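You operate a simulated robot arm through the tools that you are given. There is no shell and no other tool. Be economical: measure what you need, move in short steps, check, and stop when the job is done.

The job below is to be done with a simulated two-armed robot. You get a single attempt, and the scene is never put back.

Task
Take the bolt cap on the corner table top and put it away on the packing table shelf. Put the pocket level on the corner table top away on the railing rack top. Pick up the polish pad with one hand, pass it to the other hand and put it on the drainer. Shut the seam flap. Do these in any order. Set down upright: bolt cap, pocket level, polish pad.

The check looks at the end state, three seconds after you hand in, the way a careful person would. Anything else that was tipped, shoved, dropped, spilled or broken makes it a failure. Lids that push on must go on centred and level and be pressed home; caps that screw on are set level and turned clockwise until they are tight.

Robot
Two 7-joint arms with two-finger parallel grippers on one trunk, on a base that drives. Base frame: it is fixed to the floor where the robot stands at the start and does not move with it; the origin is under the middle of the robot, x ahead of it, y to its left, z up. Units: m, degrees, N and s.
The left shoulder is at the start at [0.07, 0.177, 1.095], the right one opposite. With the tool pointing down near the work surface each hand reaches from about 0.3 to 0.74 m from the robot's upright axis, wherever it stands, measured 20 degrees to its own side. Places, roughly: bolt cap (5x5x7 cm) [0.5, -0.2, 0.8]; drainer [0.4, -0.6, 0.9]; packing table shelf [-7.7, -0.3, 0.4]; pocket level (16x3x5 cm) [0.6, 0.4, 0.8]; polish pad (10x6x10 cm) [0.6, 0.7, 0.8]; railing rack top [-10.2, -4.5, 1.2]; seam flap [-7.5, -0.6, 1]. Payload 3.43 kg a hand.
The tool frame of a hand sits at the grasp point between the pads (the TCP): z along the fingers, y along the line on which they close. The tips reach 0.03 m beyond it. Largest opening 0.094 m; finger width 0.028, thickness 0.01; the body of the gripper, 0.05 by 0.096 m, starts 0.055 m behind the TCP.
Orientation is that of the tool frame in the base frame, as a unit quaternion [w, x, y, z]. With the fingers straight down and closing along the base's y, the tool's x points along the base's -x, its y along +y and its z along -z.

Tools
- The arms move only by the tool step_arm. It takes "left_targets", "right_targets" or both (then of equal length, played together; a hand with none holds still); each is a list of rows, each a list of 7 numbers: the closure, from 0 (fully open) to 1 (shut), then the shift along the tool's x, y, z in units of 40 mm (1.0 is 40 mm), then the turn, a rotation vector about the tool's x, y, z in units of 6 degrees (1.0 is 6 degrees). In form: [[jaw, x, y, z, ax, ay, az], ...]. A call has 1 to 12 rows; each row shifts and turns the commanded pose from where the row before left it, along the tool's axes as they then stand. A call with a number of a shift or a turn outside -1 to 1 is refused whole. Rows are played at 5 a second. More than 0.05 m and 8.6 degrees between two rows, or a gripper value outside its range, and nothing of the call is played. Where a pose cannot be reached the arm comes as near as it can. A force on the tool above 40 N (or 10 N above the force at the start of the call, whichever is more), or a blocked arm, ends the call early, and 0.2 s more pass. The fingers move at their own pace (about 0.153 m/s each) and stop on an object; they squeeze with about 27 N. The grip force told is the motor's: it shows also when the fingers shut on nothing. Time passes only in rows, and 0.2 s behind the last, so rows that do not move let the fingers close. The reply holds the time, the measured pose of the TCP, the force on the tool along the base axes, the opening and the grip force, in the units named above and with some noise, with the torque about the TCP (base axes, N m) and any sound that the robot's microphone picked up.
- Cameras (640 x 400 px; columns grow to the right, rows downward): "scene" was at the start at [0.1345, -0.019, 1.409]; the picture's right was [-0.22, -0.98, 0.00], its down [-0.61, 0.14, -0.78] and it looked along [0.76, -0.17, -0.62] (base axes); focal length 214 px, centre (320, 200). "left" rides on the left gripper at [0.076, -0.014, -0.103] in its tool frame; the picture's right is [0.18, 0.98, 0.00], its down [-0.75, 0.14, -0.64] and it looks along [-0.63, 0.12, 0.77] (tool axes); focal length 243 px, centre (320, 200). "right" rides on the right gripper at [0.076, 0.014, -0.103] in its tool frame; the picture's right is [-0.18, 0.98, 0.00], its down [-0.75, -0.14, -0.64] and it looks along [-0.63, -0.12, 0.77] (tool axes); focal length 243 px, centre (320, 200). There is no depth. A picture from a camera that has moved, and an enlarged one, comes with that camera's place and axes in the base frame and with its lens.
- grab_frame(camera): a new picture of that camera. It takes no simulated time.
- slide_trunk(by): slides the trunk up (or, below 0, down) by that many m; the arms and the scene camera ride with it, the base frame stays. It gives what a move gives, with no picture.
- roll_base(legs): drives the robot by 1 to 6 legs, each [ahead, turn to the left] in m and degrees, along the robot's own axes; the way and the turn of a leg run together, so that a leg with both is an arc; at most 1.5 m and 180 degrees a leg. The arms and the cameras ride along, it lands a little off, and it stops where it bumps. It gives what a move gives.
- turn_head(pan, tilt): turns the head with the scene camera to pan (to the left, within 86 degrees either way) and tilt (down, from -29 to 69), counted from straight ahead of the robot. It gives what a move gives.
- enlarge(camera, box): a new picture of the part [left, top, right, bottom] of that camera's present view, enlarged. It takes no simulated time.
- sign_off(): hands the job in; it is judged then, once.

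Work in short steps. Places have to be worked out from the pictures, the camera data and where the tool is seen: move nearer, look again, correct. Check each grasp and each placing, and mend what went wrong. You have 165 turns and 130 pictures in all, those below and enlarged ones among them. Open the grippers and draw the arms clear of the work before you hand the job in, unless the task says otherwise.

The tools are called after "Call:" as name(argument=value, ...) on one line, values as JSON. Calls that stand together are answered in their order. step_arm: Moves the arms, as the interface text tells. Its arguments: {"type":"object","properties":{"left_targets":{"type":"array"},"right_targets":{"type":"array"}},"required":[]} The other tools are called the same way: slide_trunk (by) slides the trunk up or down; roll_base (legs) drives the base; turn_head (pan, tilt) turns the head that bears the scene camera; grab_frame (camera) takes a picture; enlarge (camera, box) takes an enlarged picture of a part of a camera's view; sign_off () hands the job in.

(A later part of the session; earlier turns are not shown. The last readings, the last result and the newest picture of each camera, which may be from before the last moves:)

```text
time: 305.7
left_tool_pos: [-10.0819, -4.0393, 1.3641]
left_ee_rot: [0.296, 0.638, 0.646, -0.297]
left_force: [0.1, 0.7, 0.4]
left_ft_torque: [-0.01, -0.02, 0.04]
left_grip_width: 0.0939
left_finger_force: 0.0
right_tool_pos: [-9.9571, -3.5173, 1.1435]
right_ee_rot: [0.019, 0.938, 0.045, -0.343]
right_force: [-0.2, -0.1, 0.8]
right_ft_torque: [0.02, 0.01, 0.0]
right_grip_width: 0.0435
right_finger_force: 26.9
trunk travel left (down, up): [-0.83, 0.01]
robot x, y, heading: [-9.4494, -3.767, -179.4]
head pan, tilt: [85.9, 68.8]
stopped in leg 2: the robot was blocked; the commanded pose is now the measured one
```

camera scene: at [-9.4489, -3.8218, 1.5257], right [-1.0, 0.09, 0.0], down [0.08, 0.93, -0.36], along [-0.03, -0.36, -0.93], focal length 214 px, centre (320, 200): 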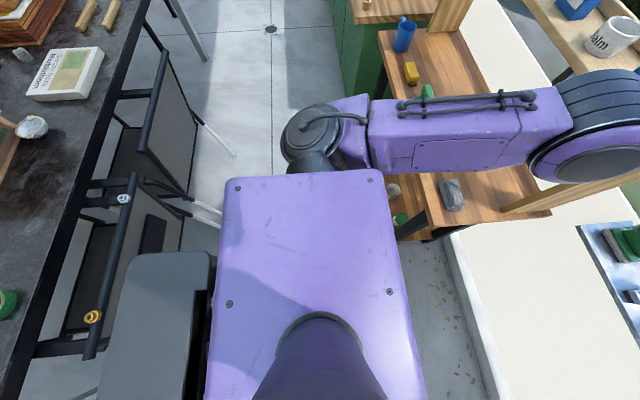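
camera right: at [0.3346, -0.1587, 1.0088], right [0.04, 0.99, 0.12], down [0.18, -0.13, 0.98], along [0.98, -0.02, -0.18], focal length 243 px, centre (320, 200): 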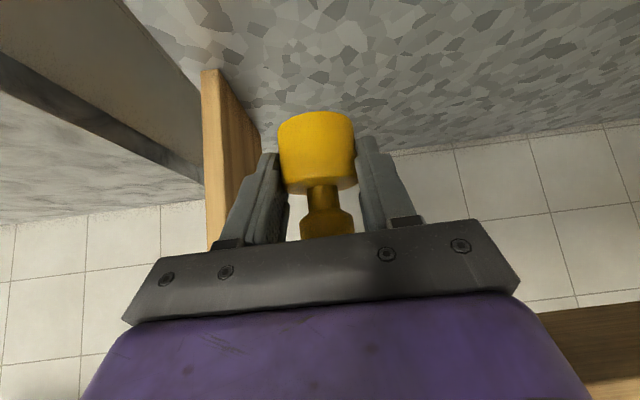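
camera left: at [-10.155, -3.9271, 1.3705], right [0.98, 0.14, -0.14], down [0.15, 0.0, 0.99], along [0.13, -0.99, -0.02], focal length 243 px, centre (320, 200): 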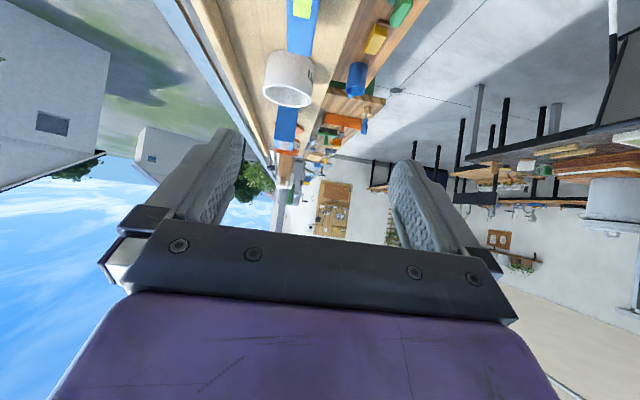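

I compare another downward view after this 5 cm move, to see whether the grey slab behind is part of the robot or a chair seat.

Call:
grab_frame(camera="scene")

```text
27 pictures are left
camera scene: at [-9.5021, -3.8207, 1.5257], right [-1.0, 0.06, 0.0], down [0.06, 0.93, -0.36], along [-0.02, -0.36, -0.93], focal length 214 px, centre (320, 200)
```

scene: 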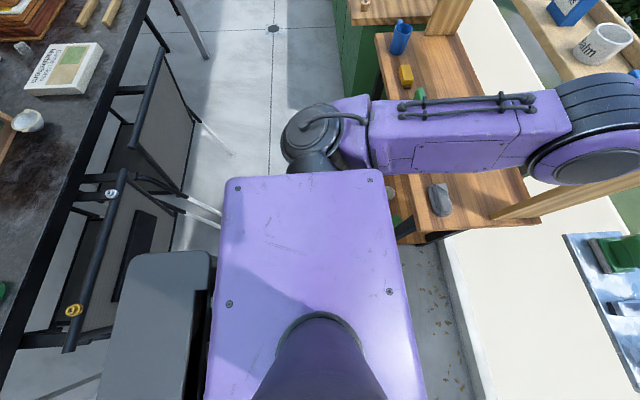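

The slab belongs to the robot (long rear). The gap between rack leg and chair is narrow, so I try turning from the middle, x≈−9.34.

Call:
roll_base(legs=[[-0.11, 0], [0, 20]])

Call:
roll_base(legs=[[0, -20]])

```text
time: 307.3
left_tool_pos: [-9.9655, -4.0607, 1.3641]
left_ee_rot: [0.304, 0.626, 0.658, -0.29]
left_force: [-0.9, 0.4, -0.6]
left_ft_torque: [-0.01, -0.02, 0.04]
left_grip_width: 0.0941
left_finger_force: 0.0
right_tool_pos: [-9.8592, -3.5327, 1.1423]
right_ee_rot: [0.027, 0.938, 0.063, -0.341]
right_force: [0.3, 0.5, -0.5]
right_ft_torque: [0.01, -0.01, 0.0]
right_grip_width: 0.0433
right_finger_force: 26.9
trunk travel left (down, up): [-0.83, 0.01]
robot x, y, heading: [-9.3417, -3.7668, -177.2]
head pan, tilt: [85.9, 68.8]
stopped in leg 2: the robot was blocked; the commanded pose is now the measured one
```

```text
time: 308.8
left_tool_pos: [-10.0282, -3.8365, 1.3637]
left_ee_rot: [0.246, 0.731, 0.54, -0.337]
left_force: [0.3, -0.5, -0.4]
left_ft_torque: [0.0, 0.03, -0.01]
left_grip_width: 0.0941
left_finger_force: 0.1
right_tool_pos: [-9.7483, -3.375, 1.1447]
right_ee_rot: [-0.036, 0.934, -0.101, -0.341]
right_force: [0.4, -0.2, 0.0]
right_ft_torque: [-0.04, 0.02, -0.03]
right_grip_width: 0.0433
right_finger_force: 26.8
trunk travel left (down, up): [-0.83, 0.01]
robot x, y, heading: [-9.3408, -3.7623, 163.1]
head pan, tilt: [85.9, 68.8]
```

Clockwise works here. Continue to heading ~90°, then drive off along +y.

Call:
roll_base(legs=[[0, -30]])

Call:
roll_base(legs=[[0.25, 0], [0, -43], [1.0, 0]])

```text
time: 310.6
left_tool_pos: [-9.9692, -3.4821, 1.3639]
left_ee_rot: [0.151, 0.845, 0.333, -0.391]
left_force: [0.0, 0.2, 0.5]
left_ft_torque: [0.0, 0.01, -0.02]
left_grip_width: 0.0941
left_finger_force: 0.0
right_tool_pos: [-9.4966, -3.2229, 1.1453]
right_ee_rot: [-0.123, 0.875, -0.339, -0.321]
right_force: [-0.2, 0.0, -0.6]
right_ft_torque: [-0.02, -0.03, 0.0]
right_grip_width: 0.0434
right_finger_force: 26.9
trunk travel left (down, up): [-0.83, 0.01]
robot x, y, heading: [-9.3402, -3.7672, 132.8]
head pan, tilt: [85.9, 68.8]
```

```text
time: 319.2
left_tool_pos: [-9.7785, -1.9533, 1.3646]
left_ee_rot: [-0.002, 0.908, 0.001, -0.419]
left_force: [0.3, 1.3, -0.2]
left_ft_torque: [0.0, -0.01, 0.02]
left_grip_width: 0.094
left_finger_force: 0.2
right_tool_pos: [-9.2561, -2.0851, 1.1444]
right_ee_rot: [-0.232, 0.691, -0.635, -0.255]
right_force: [-0.4, -0.4, -0.7]
right_ft_torque: [0.03, 0.0, -0.03]
right_grip_width: 0.0431
right_finger_force: 26.6
trunk travel left (down, up): [-0.83, 0.01]
robot x, y, heading: [-9.5074, -2.5907, 90.2]
head pan, tilt: [85.9, 68.8]
```

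Free again. Now look at the packing table (direction ~−38° from here).

Call:
turn_head(pan=-42, tilt=20)

Call:
grab_frame(camera="scene")

```text
time: 321.3
left_tool_pos: [-9.778, -1.9537, 1.3646]
left_ee_rot: [-0.002, 0.908, 0.001, -0.419]
left_force: [-0.4, 0.3, -0.2]
left_ft_torque: [0.0, -0.04, 0.03]
left_grip_width: 0.0941
left_finger_force: 0.1
right_tool_pos: [-9.2562, -2.0833, 1.144]
right_ee_rot: [-0.232, 0.691, -0.636, -0.254]
right_force: [1.3, -0.5, -0.5]
right_ft_torque: [0.0, -0.03, -0.01]
right_grip_width: 0.043
right_finger_force: 27.1
trunk travel left (down, up): [-0.83, 0.01]
robot x, y, heading: [-9.5078, -2.5916, 90.1]
head pan, tilt: [-42.0, 20.0]
```

```text
26 pictures are left
camera scene: at [-9.4455, -2.4702, 1.5932], right [0.74, -0.67, 0.0], down [-0.23, -0.25, -0.94], along [0.63, 0.7, -0.34], focal length 214 px, centre (320, 200)
```

scene: 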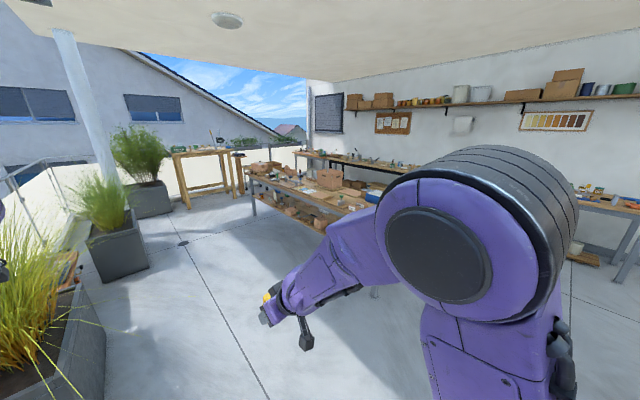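

Zoom on the packing table.

Call:
enlarge(camera="scene", box=[225, 130, 405, 245])

```text
3.48 times, centred on (315, 188) of scene
camera zoom: at [-9.4455, -2.4702, 1.5932], right [0.74, -0.67, 0.0], down [-0.23, -0.25, -0.94], along [0.63, 0.7, -0.34], focal length 746 px, centre (337, 244)
```

zoom: 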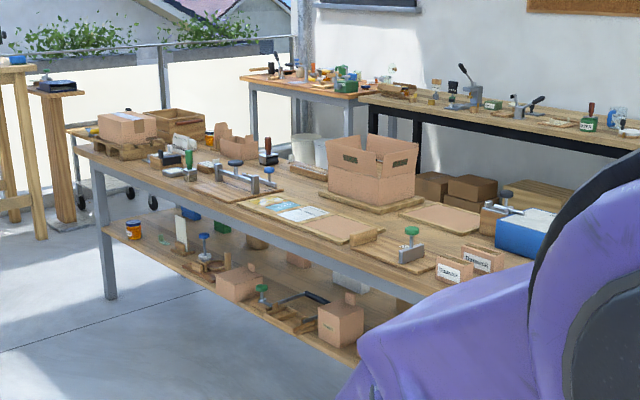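

The table is long along y with a crowded lower shelf. I drive to its front side for a better view.

Call:
roll_base(legs=[[0, -30], [1.5, 0], [0, 30], [1.0, 0], [0, -90]])

Call:
turn_head(pan=0, tilt=35)

Call:
grab_frame(camera="scene")

```text
time: 340.2
left_tool_pos: [-8.1047, -0.0398, 1.3646]
left_ee_rot: [0.299, -0.64, 0.644, 0.294]
left_force: [0.3, 1.1, -0.1]
left_ft_torque: [0.02, 0.0, 0.04]
left_grip_width: 0.0941
left_finger_force: 0.0
right_tool_pos: [-8.2424, -0.5621, 1.144]
right_ee_rot: [0.344, -0.036, 0.938, 0.014]
right_force: [0.5, -0.7, -1.4]
right_ft_torque: [-0.04, 0.01, 0.02]
right_grip_width: 0.0433
right_finger_force: 26.7
trunk travel left (down, up): [-0.83, 0.01]
robot x, y, heading: [-8.7472, -0.3038, -0.5]
head pan, tilt: [-42.0, 20.0]
```

```text
time: 341.3
left_tool_pos: [-8.1057, -0.0415, 1.3644]
left_ee_rot: [0.299, -0.639, 0.645, 0.293]
left_force: [-0.5, 0.5, 0.3]
left_ft_torque: [0.0, 0.03, 0.01]
left_grip_width: 0.0938
left_finger_force: 0.0
right_tool_pos: [-8.2422, -0.5624, 1.1441]
right_ee_rot: [0.343, -0.035, 0.939, 0.014]
right_force: [0.2, 1.1, -0.5]
right_ft_torque: [0.03, -0.03, -0.01]
right_grip_width: 0.0433
right_finger_force: 27.2
trunk travel left (down, up): [-0.83, 0.01]
robot x, y, heading: [-8.7484, -0.3017, -0.4]
head pan, tilt: [0.0, 35.0]
```

```text
24 pictures are left
camera scene: at [-8.6064, -0.3055, 1.5694], right [-0.01, -1.0, 0.0], down [-0.57, 0.01, -0.82], along [0.82, -0.01, -0.57], focal length 214 px, centre (320, 200)
```

scene: 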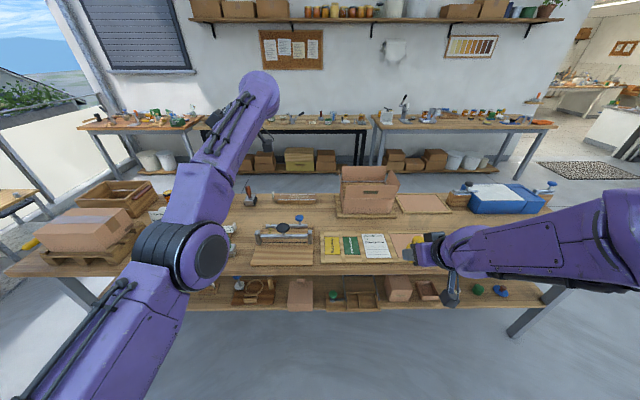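

I zoom in on the carton and the shelf.

Call:
enlarge(camera="scene", box=[310, 150, 430, 225])

Call:
enlarge(camera="scene", box=[190, 240, 560, 340])

```text
5.33 times, centred on (370, 188) of scene
camera zoom: at [-8.6064, -0.3055, 1.5694], right [-0.01, -1.0, 0.0], down [-0.57, 0.01, -0.82], along [0.82, -0.01, -0.57], focal length 1144 px, centre (53, 267)
```

zoom: 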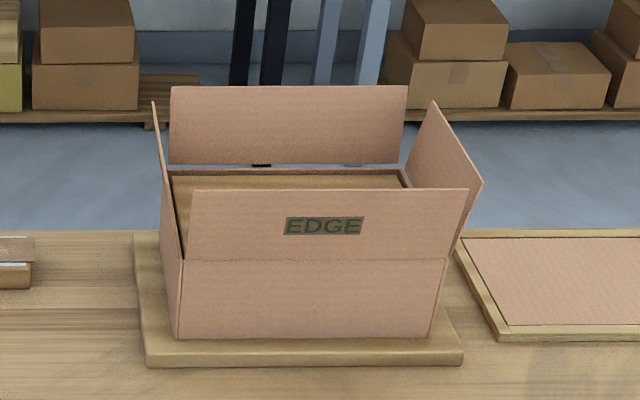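

```text
1.73 times, centred on (375, 290) of scene
camera zoom: at [-8.6064, -0.3055, 1.5694], right [-0.01, -1.0, 0.0], down [-0.57, 0.01, -0.82], along [0.82, -0.01, -0.57], focal length 371 px, centre (225, 44)
```

zoom: 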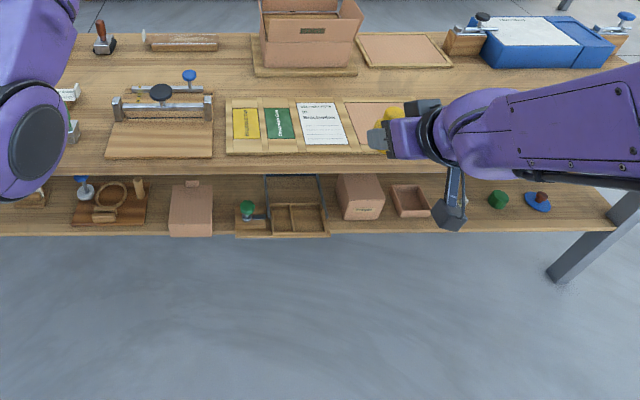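

The carton has four open flaps: front "EDGE", back (at −7.5, −0.57, i.e. the seam flap by its given place), left and right. First the bolt cap: the shelf has a free gap around y≈−1.09. I retract the left arm, shift to y≈−0.84 and lower the trunk well in front of the table.

Call:
step_arm(left_targets=[[0, 0, 0.8, 0, 0, 0, 0], [0, 0, 0.8, 0, 0, 0, 0], [0, 0, 0.8, 0, 0, 0, 0], [0, 0, 0.8, 0, 0, 0, 0], [0, 0, 0.8, 0, 0, 0, 0], [0, 0, 0.8, 0, 0, 0, 0], [0, 0, 0.8, 0, 0, 0, 0], [0, 0, 0.8, 0, 0, 0, 0]])

Call:
roll_base(legs=[[-0.1, 0], [0, -90], [0.54, 0], [0, 90]])

```text
time: 343.1
left_tool_pos: [-8.3155, -0.0499, 1.3839]
left_ee_rot: [0.3, -0.64, 0.645, 0.291]
left_force: [-0.8, 0.2, 0.8]
left_ft_torque: [-0.01, -0.02, 0.02]
left_grip_width: 0.094
left_finger_force: 0.0
left hand out of reach, approached as far as the arm can: row 1, 2, 3
right_tool_pos: [-8.2429, -0.5594, 1.1446]
right_ee_rot: [0.343, -0.036, 0.938, 0.014]
right_force: [-0.8, -1.2, -0.9]
right_ft_torque: [0.02, 0.03, -0.01]
right_grip_width: 0.0434
right_finger_force: 27.3
trunk travel left (down, up): [-0.83, 0.01]
robot x, y, heading: [-8.7479, -0.3059, -0.8]
head pan, tilt: [0.0, 35.0]
```

```text
time: 354.7
left_tool_pos: [-8.42, -0.5918, 1.384]
left_ee_rot: [-0.298, 0.642, -0.642, -0.295]
left_force: [0.0, -0.5, 0.2]
left_ft_torque: [-0.01, -0.02, -0.01]
left_grip_width: 0.0939
left_finger_force: 0.1
right_tool_pos: [-8.3456, -1.1016, 1.1443]
right_ee_rot: [0.343, -0.04, 0.938, 0.017]
right_force: [-0.1, -0.7, -0.8]
right_ft_torque: [0.03, 0.03, 0.0]
right_grip_width: 0.0431
right_finger_force: 27.2
trunk travel left (down, up): [-0.83, 0.01]
robot x, y, heading: [-8.8507, -0.8481, 0.1]
head pan, tilt: [0.0, 35.0]
```

Left hand is retracted to 0.43 m ahead. Lower the trunk 0.55 m here and look at the shelf.

Call:
slide_trunk(by=-0.55)

Call:
turn_head(pan=-15, tilt=25)

Call:
grab_frame(camera="scene")

Call:
grab_frame(camera="right")

```text
refused: -0.55 is not a number from -0.4 to 0.4
```

```text
time: 355.5
left_tool_pos: [-8.4201, -0.5911, 1.3837]
left_ee_rot: [-0.298, 0.642, -0.642, -0.294]
left_force: [-0.2, 0.3, 0.4]
left_ft_torque: [-0.01, -0.03, -0.01]
left_grip_width: 0.0938
left_finger_force: 0.1
right_tool_pos: [-8.3455, -1.1001, 1.1448]
right_ee_rot: [0.344, -0.039, 0.938, 0.016]
right_force: [0.6, -0.8, -0.1]
right_ft_torque: [-0.01, -0.03, 0.0]
right_grip_width: 0.0432
right_finger_force: 26.7
trunk travel left (down, up): [-0.83, 0.01]
robot x, y, heading: [-8.8548, -0.8469, -0.2]
head pan, tilt: [-15.0, 25.0]
```

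```text
21 pictures are left
camera scene: at [-8.7111, -0.8713, 1.5851], right [-0.26, -0.97, 0.0], down [-0.41, 0.11, -0.91], along [0.87, -0.24, -0.42], focal length 214 px, centre (320, 200)
```

scene: 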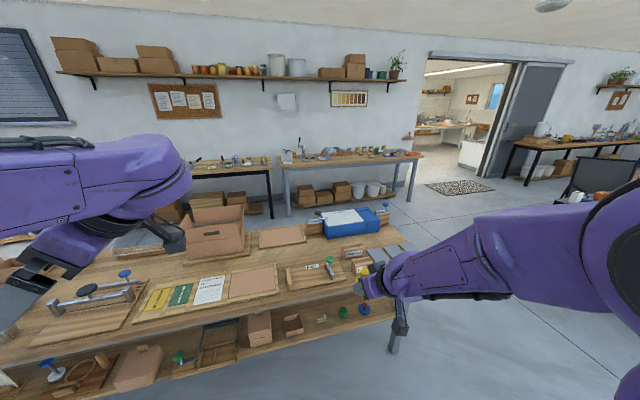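

```text
20 pictures are left
camera right: at [-8.4712, -1.0972, 1.1739], right [0.06, 0.99, 0.12], down [0.17, -0.13, 0.98], along [0.98, -0.04, -0.18], focal length 243 px, centre (320, 200)
```

right: 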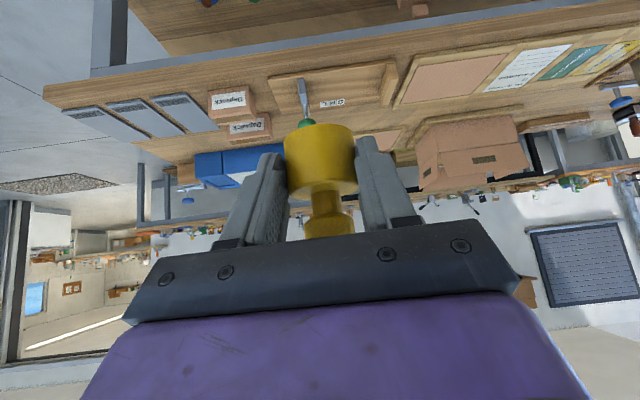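

Slide takes at most 0.4 at a time; I do it in two, then view the shelf with both cameras.

Call:
slide_trunk(by=-0.4)

Call:
slide_trunk(by=-0.15)

Call:
grab_frame(camera="scene")

Call:
grab_frame(camera="right")

```text
time: 359.3
left_tool_pos: [-8.4198, -0.5916, 0.984]
left_ee_rot: [0.299, -0.642, 0.642, 0.294]
left_force: [0.2, -0.4, 1.1]
left_ft_torque: [0.01, -0.01, -0.01]
left_grip_width: 0.0938
left_finger_force: 0.2
right_tool_pos: [-8.3457, -1.1008, 0.7442]
right_ee_rot: [0.344, -0.039, 0.938, 0.016]
right_force: [0.2, -0.1, 0.7]
right_ft_torque: [0.0, 0.03, -0.01]
right_grip_width: 0.043
right_finger_force: 27.0
trunk travel left (down, up): [-0.43, 0.41]
robot x, y, heading: [-8.852, -0.8469, -0.0]
head pan, tilt: [-15.0, 25.0]
```

```text
time: 361.0
left_tool_pos: [-8.4206, -0.5906, 0.8342]
left_ee_rot: [0.298, -0.642, 0.642, 0.294]
left_force: [-0.3, 0.2, -0.2]
left_ft_torque: [0.01, 0.0, 0.05]
left_grip_width: 0.0941
left_finger_force: 0.0
right_tool_pos: [-8.3454, -1.1012, 0.5951]
right_ee_rot: [0.343, -0.04, 0.938, 0.016]
right_force: [0.6, -0.3, -0.8]
right_ft_torque: [-0.01, 0.02, 0.01]
right_grip_width: 0.0431
right_finger_force: 26.9
trunk travel left (down, up): [-0.28, 0.56]
robot x, y, heading: [-8.8476, -0.8456, 0.0]
head pan, tilt: [-15.0, 25.0]
```

```text
19 pictures are left
camera scene: at [-8.7113, -0.8714, 1.0352], right [-0.26, -0.97, 0.0], down [-0.41, 0.11, -0.91], along [0.88, -0.24, -0.42], focal length 214 px, centre (320, 200)
```

scene: 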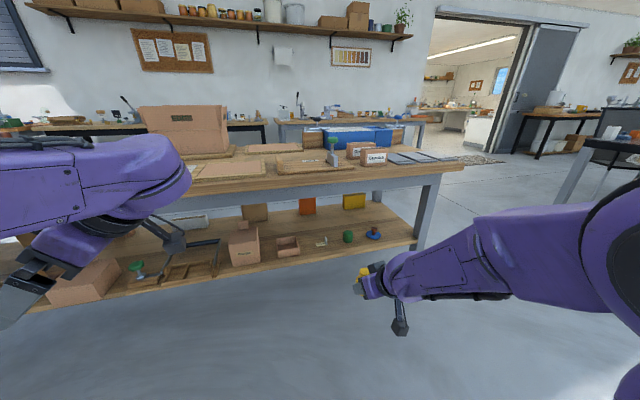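

```text
18 pictures are left
camera right: at [-8.4714, -1.0972, 0.6239], right [0.06, 0.99, 0.12], down [0.17, -0.13, 0.98], along [0.98, -0.04, -0.18], focal length 243 px, centre (320, 200)
```

right: 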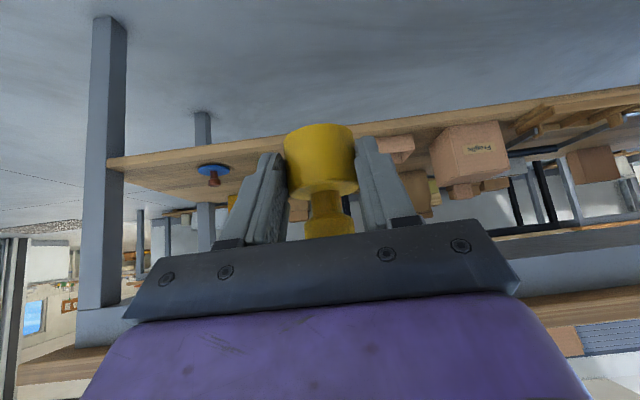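

Zoom on the right end of the shelf.

Call:
enlarge(camera="scene", box=[230, 185, 430, 285])

```text
3.20 times, centred on (330, 235) of scene
camera zoom: at [-8.7113, -0.8714, 1.0352], right [-0.26, -0.97, 0.0], down [-0.41, 0.11, -0.91], along [0.88, -0.24, -0.42], focal length 686 px, centre (288, 88)
```

zoom: 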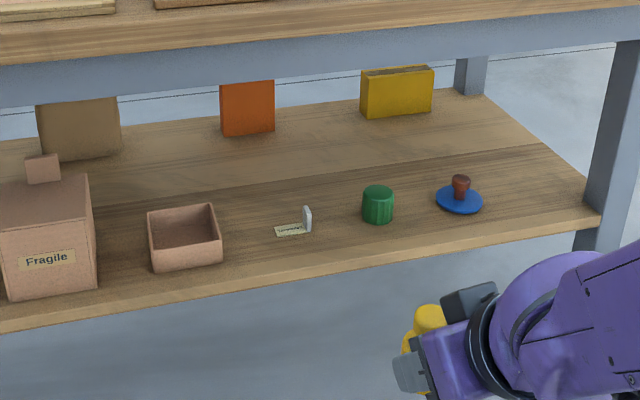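

The clear spot is at the shelf's front, between the tray and the tag, about (−7.947, −1.068), shelf z≈0.41. To keep the left arm off the table I approach with the robot turned 25° left; first I lower the right hand and move to the start of that approach.

Call:
step_arm(right_targets=[[1, 0.62, 0, 0.73, 0, 0, 0], [1, 0.62, 0, 0.73, 0, 0, 0], [1, 0.61, 0, 0.73, 0, 0, 0]])

Call:
roll_base(legs=[[0, -90], [0.34, 0], [0, 115]])

Call:
grab_frame(camera="right")

```text
time: 361.8
left_tool_pos: [-8.4194, -0.5908, 0.8341]
left_ee_rot: [0.298, -0.642, 0.642, 0.294]
left_force: [0.1, -0.2, 0.8]
left_ft_torque: [-0.02, 0.0, -0.03]
left_grip_width: 0.094
left_finger_force: 0.1
right_tool_pos: [-8.3451, -1.1006, 0.4789]
right_ee_rot: [0.343, -0.039, 0.938, 0.016]
right_force: [0.7, 0.2, -0.1]
right_ft_torque: [0.01, -0.01, -0.03]
right_grip_width: 0.0431
right_finger_force: 26.9
trunk travel left (down, up): [-0.28, 0.56]
robot x, y, heading: [-8.8488, -0.8432, 0.1]
head pan, tilt: [-15.0, 25.0]
```

```text
time: 372.7
left_tool_pos: [-8.5678, -0.7735, 0.8338]
left_ee_rot: [-0.23, 0.762, -0.493, -0.35]
left_force: [0.4, 0.2, 0.5]
left_ft_torque: [-0.01, 0.02, 0.0]
left_grip_width: 0.0939
left_finger_force: 0.0
right_tool_pos: [-8.2904, -1.2074, 0.4795]
right_ee_rot: [0.332, -0.236, 0.909, 0.088]
right_force: [0.0, 0.0, 0.1]
right_ft_torque: [-0.01, 0.01, -0.02]
right_grip_width: 0.0427
right_finger_force: 27.3
trunk travel left (down, up): [-0.28, 0.56]
robot x, y, heading: [-8.8553, -1.1854, 24.3]
head pan, tilt: [-15.0, 25.0]
```

```text
16 pictures are left
camera right: at [-8.4065, -1.2559, 0.5091], right [-0.36, 0.93, 0.12], down [0.21, -0.05, 0.98], along [0.91, 0.37, -0.18], focal length 243 px, centre (320, 200)
```

right: 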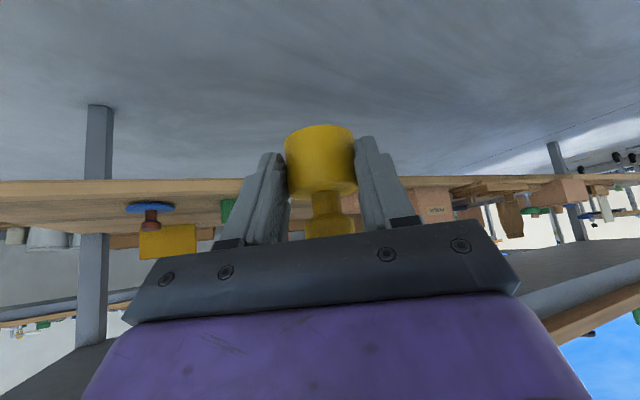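

Drive 0.28 m along this heading and look.

Call:
roll_base(legs=[[0.28, 0]])

Call:
turn_head(pan=-20, tilt=40)

Call:
grab_frame(camera="scene")

Call:
grab_frame(camera="right")

```text
time: 374.6
left_tool_pos: [-8.313, -0.6584, 0.8336]
left_ee_rot: [-0.23, 0.762, -0.494, -0.35]
left_force: [0.3, -1.0, -0.5]
left_ft_torque: [0.03, 0.01, 0.04]
left_grip_width: 0.0941
left_finger_force: 0.0
right_tool_pos: [-8.0368, -1.0926, 0.4794]
right_ee_rot: [0.332, -0.236, 0.909, 0.089]
right_force: [-0.3, -0.1, -0.5]
right_ft_torque: [-0.01, -0.02, -0.01]
right_grip_width: 0.0428
right_finger_force: 26.7
trunk travel left (down, up): [-0.28, 0.56]
robot x, y, heading: [-8.6011, -1.0737, 24.2]
head pan, tilt: [-15.0, 25.0]
```

```text
time: 375.4
left_tool_pos: [-8.3132, -0.6592, 0.8341]
left_ee_rot: [-0.229, 0.763, -0.492, -0.351]
left_force: [-0.2, -0.7, -0.1]
left_ft_torque: [-0.03, -0.03, -0.02]
left_grip_width: 0.094
left_finger_force: 0.0
right_tool_pos: [-8.0373, -1.0938, 0.4798]
right_ee_rot: [0.332, -0.235, 0.909, 0.088]
right_force: [0.0, -0.6, -0.8]
right_ft_torque: [-0.01, 0.04, -0.01]
right_grip_width: 0.0425
right_finger_force: 26.6
trunk travel left (down, up): [-0.28, 0.56]
robot x, y, heading: [-8.5969, -1.0753, 24.3]
head pan, tilt: [-20.0, 40.0]
```

```text
15 pictures are left
camera scene: at [-8.4698, -1.0438, 1.0119], right [0.07, -1.0, 0.0], down [-0.64, -0.05, -0.77], along [0.76, 0.06, -0.64], focal length 214 px, centre (320, 200)
```

scene: 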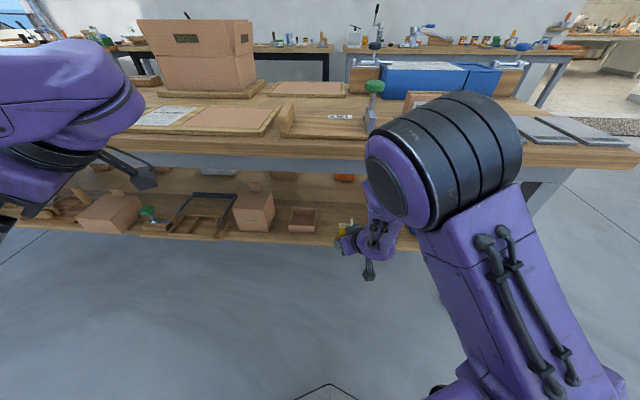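

```text
14 pictures are left
camera right: at [-8.1527, -1.1421, 0.509], right [-0.35, 0.93, 0.12], down [0.21, -0.05, 0.98], along [0.91, 0.37, -0.18], focal length 243 px, centre (320, 200)
```

right: 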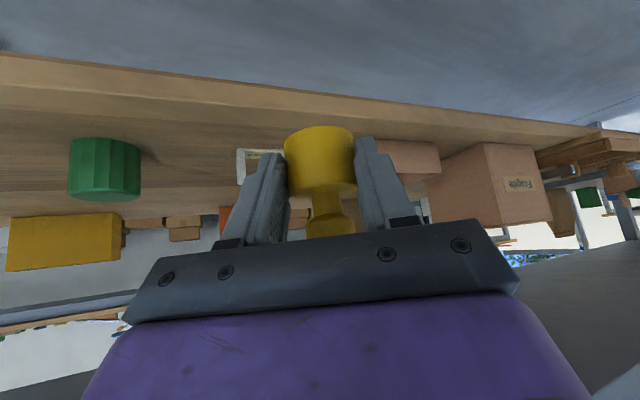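

Yaw the right hand back to face +x squarely (so the fingers clear tag and tray), then move over the spot.

Call:
step_arm(right_targets=[[1, 0, 0, 0, 0.62, 0, 0.74], [1, 0, 0, 0, 0.62, 0, 0.74], [1, 0, 0, 0, 0.62, 0, 0.74], [1, 0, 0, 0, 0.62, 0, 0.74], [1, 0, 0, 0, 0.62, 0, 0.74], [1, -0.51, 0.41, 0.43, 0, 0, 0], [1, -0.51, 0.41, 0.43, 0, 0, 0], [1, -0.51, 0.41, 0.43, 0, 0, 0], [1, 0, 0, 0, 0, 0, 0]])

Call:
grab_frame(camera="right")

```text
time: 377.4
left_tool_pos: [-8.3128, -0.6598, 0.8334]
left_ee_rot: [-0.229, 0.763, -0.492, -0.35]
left_force: [-0.1, -0.6, -0.1]
left_ft_torque: [-0.02, 0.01, 0.03]
left_grip_width: 0.0942
left_finger_force: 0.0
right_tool_pos: [-7.9524, -1.0523, 0.479]
right_ee_rot: [0.333, 0.023, 0.942, 0.016]
right_force: [-0.7, 1.2, -0.1]
right_ft_torque: [-0.03, -0.04, 0.0]
right_grip_width: 0.042
right_finger_force: 26.8
trunk travel left (down, up): [-0.28, 0.56]
robot x, y, heading: [-8.5986, -1.0681, 24.2]
head pan, tilt: [-20.0, 40.0]
```

```text
13 pictures are left
camera right: at [-8.0762, -1.0362, 0.5116], right [0.18, 0.97, 0.16], down [0.18, -0.19, 0.97], along [0.97, -0.14, -0.21], focal length 243 px, centre (320, 200)
```

right: 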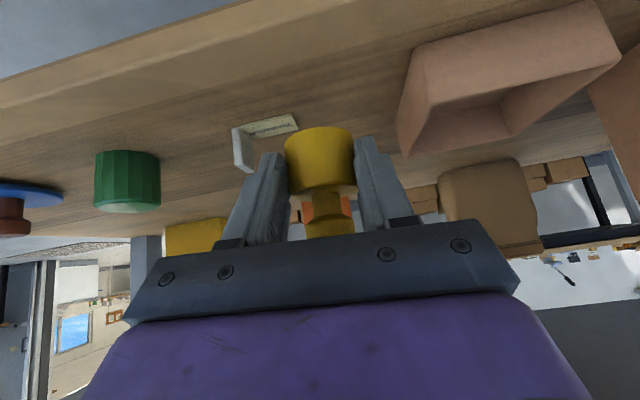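

Very close: small corrections (roll −2.4°, 6 mm back, 7 mm left), then lower 2 cm and creep to contact.

Call:
step_arm(right_targets=[[1, 0.11, 0.18, -0.09, 0.31, 0, -0.26], [1, 0.16, 0, 0.19, 0, 0, 0], [1, 0.16, 0, 0.19, 0, 0, 0], [1, 0.08, 0, 0.095, 0, 0, 0]])

Call:
step_arm(right_targets=[[1, 0.048, 0, 0.057, 0, 0, 0], [1, 0.048, 0, 0.057, 0, 0, 0]])

```text
time: 378.4
left_tool_pos: [-8.3137, -0.6593, 0.8329]
left_ee_rot: [-0.229, 0.763, -0.492, -0.351]
left_force: [-0.4, -0.2, -0.1]
left_ft_torque: [0.02, -0.03, 0.0]
left_grip_width: 0.0941
left_finger_force: 0.1
right_tool_pos: [-7.9597, -1.0415, 0.4555]
right_ee_rot: [0.34, 0.0, 0.94, -0.013]
right_force: [1.0, -0.2, -1.0]
right_ft_torque: [-0.02, 0.02, 0.0]
right_grip_width: 0.042
right_finger_force: 26.9
trunk travel left (down, up): [-0.28, 0.56]
robot x, y, heading: [-8.5953, -1.0671, 24.4]
head pan, tilt: [-20.0, 40.0]
```

```text
time: 379.0
left_tool_pos: [-8.312, -0.6597, 0.8335]
left_ee_rot: [-0.229, 0.762, -0.494, -0.35]
left_force: [0.0, 0.4, 0.4]
left_ft_torque: [-0.01, 0.04, -0.03]
left_grip_width: 0.0938
left_finger_force: 0.0
right_tool_pos: [-7.9629, -1.0395, 0.4477]
right_ee_rot: [0.342, -0.009, 0.94, -0.019]
right_force: [-0.3, 0.0, -0.2]
right_ft_torque: [-0.01, -0.05, 0.01]
right_grip_width: 0.042
right_finger_force: 26.9
trunk travel left (down, up): [-0.28, 0.56]
robot x, y, heading: [-8.601, -1.0683, 24.2]
head pan, tilt: [-20.0, 40.0]
```

Small drift back; nudge forward 6 mm and right 4 mm while creeping down.

Call:
step_arm(right_targets=[[1, -0.08, -0.1, 0.14, -0.15, 0, 0.13], [1, 0.04, 0, 0.05, 0, 0, 0], [1, 0, 0, 0, 0, 0, 0]])

```text
time: 379.8
left_tool_pos: [-8.3127, -0.6598, 0.8334]
left_ee_rot: [-0.229, 0.763, -0.492, -0.351]
left_force: [0.4, 0.0, 0.4]
left_ft_torque: [0.0, -0.03, -0.02]
left_grip_width: 0.094
left_finger_force: 0.2
right_tool_pos: [-7.9568, -1.0428, 0.4442]
right_ee_rot: [0.343, -0.004, 0.939, -0.007]
right_force: [-0.1, 0.5, 0.4]
right_ft_torque: [0.0, 0.03, -0.01]
right_grip_width: 0.0422
right_finger_force: 26.8
trunk travel left (down, up): [-0.28, 0.56]
robot x, y, heading: [-8.6029, -1.0735, 24.1]
head pan, tilt: [-20.0, 40.0]
```

Aligned; continue down in 3 mm steps.

Call:
step_arm(right_targets=[[1, 0.048, 0, 0.057, 0, 0, 0], [1, 0.048, 0, 0.057, 0, 0, 0]])

Call:
enlarge(camera="right", box=[160, 0, 480, 200])

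```text
time: 380.4
left_tool_pos: [-8.3126, -0.6605, 0.8336]
left_ee_rot: [-0.23, 0.763, -0.492, -0.351]
left_force: [0.2, -0.4, -0.2]
left_ft_torque: [0.02, -0.01, 0.01]
left_grip_width: 0.094
left_finger_force: 0.1
right_tool_pos: [-7.9567, -1.0424, 0.4383]
right_ee_rot: [0.341, -0.003, 0.94, -0.008]
right_force: [1.0, 0.3, -0.7]
right_ft_torque: [-0.02, -0.02, 0.02]
right_grip_width: 0.0419
right_finger_force: 27.3
trunk travel left (down, up): [-0.28, 0.56]
robot x, y, heading: [-8.598, -1.0705, 24.3]
head pan, tilt: [-20.0, 40.0]
```

```text
2.00 times, centred on (320, 100) of right
camera zoom: at [-8.0812, -1.0283, 0.4677], right [0.14, 0.98, 0.1], down [0.16, -0.12, 0.98], along [0.98, -0.12, -0.18], focal length 485 px, centre (320, 400)
```

zoom: 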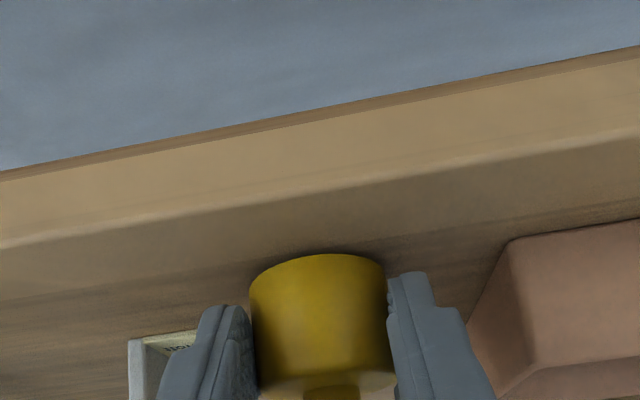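

The cap's bottom is a few millimetres above the shelf, well inside its front edge. Two more small steps.

Call:
step_arm(right_targets=[[1, 0.04, 0, 0.048, 0, 0, 0], [1, 0.04, 0, 0.048, 0, 0, 0]])

```text
time: 381.0
left_tool_pos: [-8.3147, -0.6599, 0.8357]
left_ee_rot: [-0.23, 0.763, -0.492, -0.349]
left_force: [-0.5, -0.2, 0.1]
left_ft_torque: [0.01, -0.02, -0.02]
left_grip_width: 0.0941
left_finger_force: 0.0
right_tool_pos: [-7.9572, -1.0428, 0.4362]
right_ee_rot: [0.345, -0.003, 0.939, -0.008]
right_force: [-2.8, -0.5, 11.4]
right_ft_torque: [0.12, -0.06, 0.01]
right_grip_width: 0.0421
right_finger_force: 27.0
trunk travel left (down, up): [-0.28, 0.56]
robot x, y, heading: [-8.5998, -1.0743, 24.3]
head pan, tilt: [-20.0, 40.0]
```

Contact. Open partway (7 cm) and withdraw along the hand's axis 6 cm.

Call:
step_arm(right_targets=[[0.26, 0, 0, 0, 0, 0, 0], [0.26, 0, 0, 0, 0, 0, 0], [0.26, 0, 0, -0.4, 0, 0, 0], [0.26, 0, 0, -0.6, 0, 0, 0], [0.26, 0, 0, -0.6, 0, 0, 0]])

Call:
grab_frame(camera="right")

```text
time: 382.2
left_tool_pos: [-8.3124, -0.6594, 0.8336]
left_ee_rot: [-0.23, 0.763, -0.493, -0.35]
left_force: [1.3, 0.3, -0.1]
left_ft_torque: [0.01, -0.02, -0.05]
left_grip_width: 0.0943
left_finger_force: 0.1
right_tool_pos: [-7.9977, -1.0492, 0.4779]
right_ee_rot: [0.335, 0.008, 0.942, -0.006]
right_force: [0.1, 0.7, 0.0]
right_ft_torque: [-0.01, -0.02, -0.01]
right_grip_width: 0.0694
right_finger_force: 0.0
trunk travel left (down, up): [-0.28, 0.56]
robot x, y, heading: [-8.6026, -1.0663, 24.3]
head pan, tilt: [-20.0, 40.0]
```

```text
11 pictures are left
camera right: at [-8.1211, -1.0322, 0.5093], right [0.16, 0.98, 0.11], down [0.18, -0.14, 0.97], along [0.97, -0.14, -0.2], focal length 243 px, centre (320, 200)
```

right: 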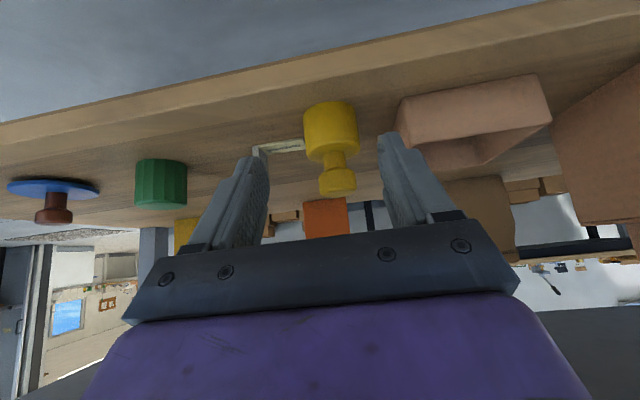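

The cap stands upright on the shelf. I back the robot straight out and raise the trunk.

Call:
roll_base(legs=[[-0.35, 0]])

Call:
slide_trunk(by=0.4)

Call:
slide_trunk(by=0.15)

```text
time: 384.5
left_tool_pos: [-8.6324, -0.8034, 0.8337]
left_ee_rot: [-0.229, 0.763, -0.493, -0.351]
left_force: [0.2, 0.6, 0.4]
left_ft_torque: [-0.01, -0.05, 0.0]
left_grip_width: 0.0944
left_finger_force: 0.0
right_tool_pos: [-8.3162, -1.1885, 0.4845]
right_ee_rot: [0.339, 0.006, 0.941, -0.001]
right_force: [0.6, -0.3, 0.0]
right_ft_torque: [0.01, 0.0, 0.01]
right_grip_width: 0.0695
right_finger_force: 0.0
trunk travel left (down, up): [-0.28, 0.56]
robot x, y, heading: [-8.9239, -1.2131, 24.3]
head pan, tilt: [-20.0, 40.0]
```

```text
time: 388.3
left_tool_pos: [-8.6319, -0.8037, 1.233]
left_ee_rot: [-0.23, 0.762, -0.493, -0.35]
left_force: [-0.6, -0.5, 0.5]
left_ft_torque: [-0.01, 0.01, 0.01]
left_grip_width: 0.0938
left_finger_force: 0.0
right_tool_pos: [-8.3149, -1.188, 0.8841]
right_ee_rot: [0.338, 0.009, 0.941, -0.001]
right_force: [0.1, 0.4, -0.4]
right_ft_torque: [-0.02, 0.01, 0.01]
right_grip_width: 0.0696
right_finger_force: 0.0
trunk travel left (down, up): [-0.68, 0.16]
robot x, y, heading: [-8.9243, -1.2116, 24.0]
head pan, tilt: [-20.0, 40.0]
```

```text
time: 390.1
left_tool_pos: [-8.631, -0.8035, 1.3839]
left_ee_rot: [-0.23, 0.762, -0.493, -0.35]
left_force: [0.0, 0.0, -1.2]
left_ft_torque: [0.0, 0.0, 0.02]
left_grip_width: 0.0938
left_finger_force: 0.1
right_tool_pos: [-8.3154, -1.1885, 1.0333]
right_ee_rot: [0.338, 0.008, 0.941, 0.0]
right_force: [0.2, 0.0, -0.1]
right_ft_torque: [0.03, 0.04, -0.03]
right_grip_width: 0.0695
right_finger_force: 0.0
trunk travel left (down, up): [-0.83, 0.01]
robot x, y, heading: [-8.9214, -1.2121, 23.8]
head pan, tilt: [-20.0, 40.0]
```

Now the seam flap (back flap of the carton, hinge near x −7.504, z 0.94, top 1.03, y −0.575). The right hand is free and well posed: I drive to (-8.75, -0.40), square it up, close it and raise it.

Call:
roll_base(legs=[[0, 54], [0.83, 0], [0, -78]])

Call:
step_arm(right_targets=[[1, 0, 0, 0, -0.64, 0, -0.77], [1, 0, 0, 0, -0.64, 0, -0.77], [1, 0, 0, 0, -0.64, 0, -0.77], [1, 0, 0, 0, -0.64, 0, -0.77], [1, -0.643, 0.3, -0.766, 0, 0, 0], [1, -0.643, 0.3, -0.766, 0, 0, 0], [1, -0.643, 0.3, -0.766, 0, 0, 0]])

```text
time: 400.3
left_tool_pos: [-8.3124, -0.155, 1.3829]
left_ee_rot: [0.3, -0.638, 0.647, 0.292]
left_force: [0.1, -0.3, 0.2]
left_ft_torque: [-0.01, 0.01, -0.01]
left_grip_width: 0.0941
left_finger_force: 0.1
right_tool_pos: [-8.1876, -0.6387, 1.0336]
right_ee_rot: [0.33, 0.212, 0.917, -0.073]
right_force: [0.1, 0.2, 0.8]
right_ft_torque: [-0.02, 0.02, 0.0]
right_grip_width: 0.0695
right_finger_force: 0.0
trunk travel left (down, up): [-0.83, 0.01]
robot x, y, heading: [-8.7476, -0.4045, -0.8]
head pan, tilt: [-20.0, 40.0]
```

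```text
time: 401.9
left_tool_pos: [-8.3133, -0.1569, 1.3842]
left_ee_rot: [0.301, -0.638, 0.646, 0.293]
left_force: [-0.4, -0.6, -0.3]
left_ft_torque: [0.01, 0.0, 0.02]
left_grip_width: 0.0939
left_finger_force: 0.2
right_tool_pos: [-8.1859, -0.6026, 1.1536]
right_ee_rot: [0.339, 0.018, 0.941, -0.003]
right_force: [-0.3, 0.5, 0.0]
right_ft_torque: [0.02, -0.03, -0.01]
right_grip_width: 0.0001
right_finger_force: 27.2
trunk travel left (down, up): [-0.83, 0.01]
robot x, y, heading: [-8.7474, -0.4055, -0.8]
head pan, tilt: [-20.0, 40.0]
```

Drive forward 0.43 m, with the hand above everything, then extend over the carton.

Call:
roll_base(legs=[[0.43, 0.8]])

Call:
step_arm(right_targets=[[1, -0.766, 0.1, 0.643, 0, 0, 0], [1, -0.766, 0.1, 0.643, 0, 0, 0], [1, -0.766, 0.1, 0.643, 0, 0, 0], [1, -0.766, 0.1, 0.643, 0, 0, 0], [1, -0.766, 0.1, 0.643, 0, 0, 0], [1, -0.766, 0.1, 0.643, 0, 0, 0], [1, -0.766, 0.1, 0.643, 0, 0, 0]])

Call:
turn_head(pan=-10, tilt=30)

Call:
grab_frame(camera="scene")

```text
time: 404.5
left_tool_pos: [-7.8888, -0.1516, 1.3849]
left_ee_rot: [-0.298, 0.643, -0.641, -0.295]
left_force: [0.2, -0.2, -0.2]
left_ft_torque: [0.01, -0.05, -0.01]
left_grip_width: 0.0942
left_finger_force: 0.1
right_tool_pos: [-7.7544, -0.5975, 1.155]
right_ee_rot: [0.34, 0.009, 0.941, 0.001]
right_force: [0.1, -0.3, -0.3]
right_ft_torque: [-0.04, -0.01, 0.01]
right_grip_width: 0.0
right_finger_force: 26.4
trunk travel left (down, up): [-0.83, 0.01]
robot x, y, heading: [-8.3171, -0.4063, 0.2]
head pan, tilt: [-20.0, 40.0]
```

```text
time: 406.1
left_tool_pos: [-7.8873, -0.1538, 1.3836]
left_ee_rot: [-0.298, 0.642, -0.641, -0.295]
left_force: [-1.1, 0.9, 0.6]
left_ft_torque: [-0.01, -0.01, -0.06]
left_grip_width: 0.0938
left_finger_force: 0.1
right_tool_pos: [-7.5048, -0.584, 1.1507]
right_ee_rot: [0.338, 0.01, 0.941, 0.0]
right_force: [0.8, 0.4, 0.0]
right_ft_torque: [0.0, 0.01, -0.03]
right_grip_width: 0.0
right_finger_force: 26.9
right hand out of reach, approached as far as the arm can: row 7
trunk travel left (down, up): [-0.83, 0.01]
robot x, y, heading: [-8.3165, -0.4109, 0.0]
head pan, tilt: [-20.0, 40.0]
```

```text
time: 406.8
left_tool_pos: [-7.8885, -0.1516, 1.3839]
left_ee_rot: [-0.298, 0.643, -0.641, -0.294]
left_force: [-0.3, 0.7, -0.3]
left_ft_torque: [-0.01, 0.0, -0.02]
left_grip_width: 0.0941
left_finger_force: 0.0
right_tool_pos: [-7.5059, -0.5828, 1.1521]
right_ee_rot: [0.34, 0.009, 0.94, 0.0]
right_force: [-0.8, -0.7, 0.5]
right_ft_torque: [0.01, -0.01, 0.0]
right_grip_width: 0.0001
right_finger_force: 27.0
trunk travel left (down, up): [-0.83, 0.01]
robot x, y, heading: [-8.3184, -0.4072, -0.1]
head pan, tilt: [-10.0, 30.0]
```

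```text
10 pictures are left
camera scene: at [-8.1787, -0.4246, 1.5772], right [-0.17, -0.98, 0.0], down [-0.49, 0.09, -0.87], along [0.85, -0.15, -0.5], focal length 214 px, centre (320, 200)
```

scene: 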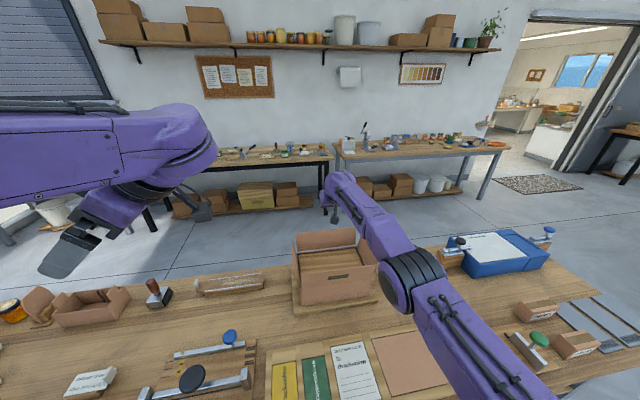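

I need about 5 cm more reach: nudge the base forward 5 cm, then lower behind the flap.

Call:
roll_base(legs=[[0.05, 0]])

Call:
step_arm(right_targets=[[1, 0.5, 0.1, 0.6, 0, 0, 0], [1, 0.5, 0.1, 0.6, 0, 0, 0]])

Call:
enlarge(camera="scene", box=[260, 150, 440, 310])

```text
time: 407.7
left_tool_pos: [-7.8522, -0.1527, 1.3887]
left_ee_rot: [-0.302, 0.644, -0.64, -0.29]
left_force: [-0.8, 0.5, 0.3]
left_ft_torque: [-0.04, -0.02, -0.02]
left_grip_width: 0.0943
left_finger_force: 0.1
right_tool_pos: [-7.4644, -0.5816, 1.1617]
right_ee_rot: [0.345, 0.01, 0.939, 0.0]
right_force: [-2.0, 1.1, 1.7]
right_ft_torque: [0.02, -0.01, 0.02]
right_grip_width: 0.0
right_finger_force: 27.0
trunk travel left (down, up): [-0.83, 0.01]
robot x, y, heading: [-8.2666, -0.408, 0.2]
head pan, tilt: [-10.0, 30.0]
```

```text
time: 408.3
left_tool_pos: [-7.8446, -0.1525, 1.3865]
left_ee_rot: [-0.299, 0.644, -0.64, -0.293]
left_force: [-0.1, 0.0, 0.7]
left_ft_torque: [-0.01, -0.03, -0.04]
left_grip_width: 0.0938
left_finger_force: 0.0
right_tool_pos: [-7.4569, -0.574, 1.0941]
right_ee_rot: [0.342, 0.01, 0.94, 0.0]
right_force: [-0.8, -0.7, 0.6]
right_ft_torque: [0.02, 0.01, 0.0]
right_grip_width: 0.0
right_finger_force: 27.2
trunk travel left (down, up): [-0.83, 0.01]
robot x, y, heading: [-8.269, -0.4108, -0.2]
head pan, tilt: [-10.0, 30.0]
```

```text
2.50 times, centred on (350, 230) of scene
camera zoom: at [-8.1304, -0.4249, 1.5775], right [-0.17, -0.98, 0.0], down [-0.49, 0.09, -0.87], along [0.85, -0.15, -0.5], focal length 536 px, centre (245, 125)
```

zoom: 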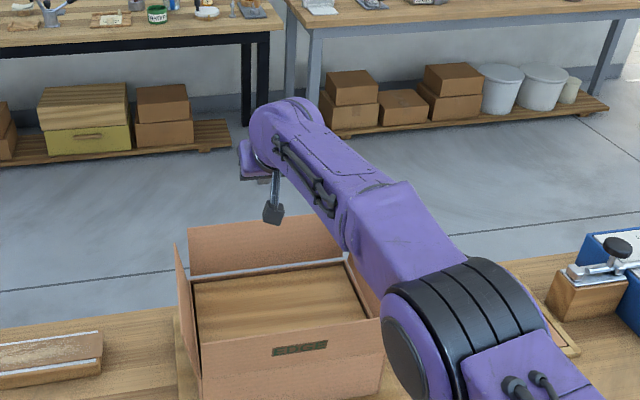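

The hand is just behind the back flap. 1.2 cm further out, then lower 7.5 cm behind it.

Call:
step_arm(right_targets=[[1, -0.25, 0, 0.2, 0, 0, 0], [1, 0.4, 0, 0.48, 0, 0, 0], [1, 0.4, 0, 0.48, 0, 0, 0], [1, 0.4, 0, 0.48, 0, 0, 0]])

Call:
grab_frame(camera="right")

```text
time: 409.3
left_tool_pos: [-7.8416, -0.1513, 1.3862]
left_ee_rot: [-0.299, 0.644, -0.64, -0.294]
left_force: [-0.3, -0.8, 0.4]
left_ft_torque: [0.02, 0.0, 0.0]
left_grip_width: 0.094
left_finger_force: 0.0
right_tool_pos: [-7.4608, -0.5826, 1.0231]
right_ee_rot: [0.344, 0.009, 0.939, 0.001]
right_force: [3.2, 3.6, 10.1]
right_ft_torque: [-0.04, 0.09, -0.01]
right_grip_width: 0.0001
right_finger_force: 26.8
right hand out of reach, approached as far as the arm can: row 1, 3, 4
trunk travel left (down, up): [-0.83, 0.01]
robot x, y, heading: [-8.2692, -0.4099, 0.1]
head pan, tilt: [-10.0, 30.0]
```

```text
8 pictures are left
camera right: at [-7.5839, -0.5656, 1.0525], right [0.16, 0.98, 0.13], down [0.16, -0.15, 0.98], along [0.97, -0.13, -0.18], focal length 243 px, centre (320, 200)
```

right: 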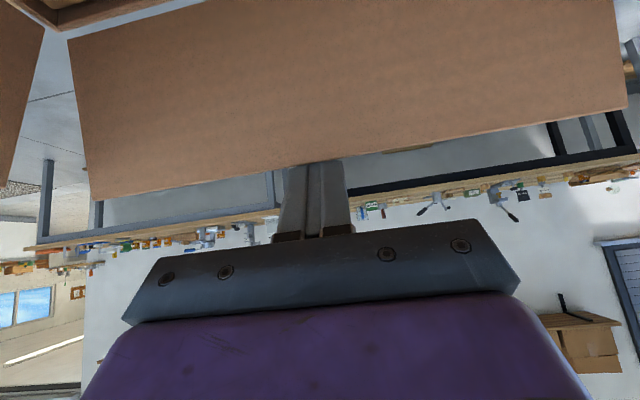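

The fingertips are behind the flap. Now I sweep it forward: pull toward −x while un-pitching the hand and lowering slightly.

Call:
step_arm(right_targets=[[1, 0.455, 0, -0.145, 0, 0.83, 0], [1, 0.465, 0, -0.105, 0, 0.83, 0], [1, 0.47, 0, -0.065, 0, 0.83, 0], [1, 0.48, 0, -0.02, 0, 0.83, 0], [1, 0.475, 0, 0.02, 0, 0.83, 0], [1, 0.47, 0, 0.06, 0, 0.83, 0]])

Call:
grab_frame(camera="right")

```text
time: 409.9
left_tool_pos: [-7.8443, -0.1509, 1.3855]
left_ee_rot: [-0.3, 0.643, -0.641, -0.293]
left_force: [1.2, 0.4, -1.1]
left_ft_torque: [0.04, 0.0, 0.04]
left_grip_width: 0.0943
left_finger_force: 0.0
right_tool_pos: [-7.4774, -0.5811, 1.0236]
right_ee_rot: [0.29, 0.01, 0.957, 0.002]
right_force: [-1.1, 1.5, 25.1]
right_ft_torque: [-0.06, 0.33, -0.01]
right_grip_width: 0.0001
right_finger_force: 26.7
right hand out of reach, approached as far as the arm can: row 1, 2
trunk travel left (down, up): [-0.83, 0.01]
robot x, y, heading: [-8.2663, -0.4082, 0.0]
head pan, tilt: [-10.0, 30.0]
stopped in row 2 (right hand): the force on the tool passed its limit (the readings are from after the stop); the commanded pose is now the measured one
```

```text
7 pictures are left
camera right: at [-7.5982, -0.5655, 1.0669], right [0.17, 0.98, 0.11], down [0.27, -0.15, 0.95], along [0.95, -0.13, -0.29], focal length 243 px, centre (320, 200)
```

right: 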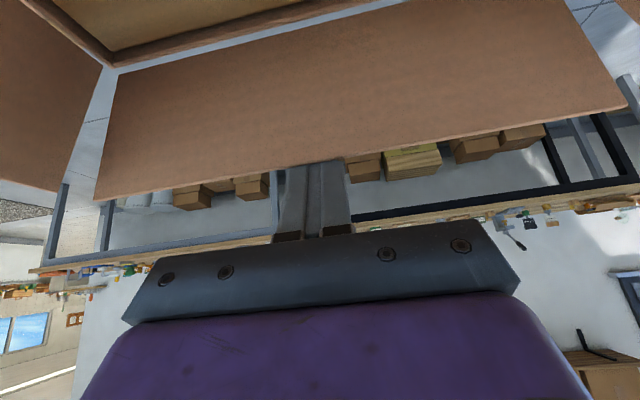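

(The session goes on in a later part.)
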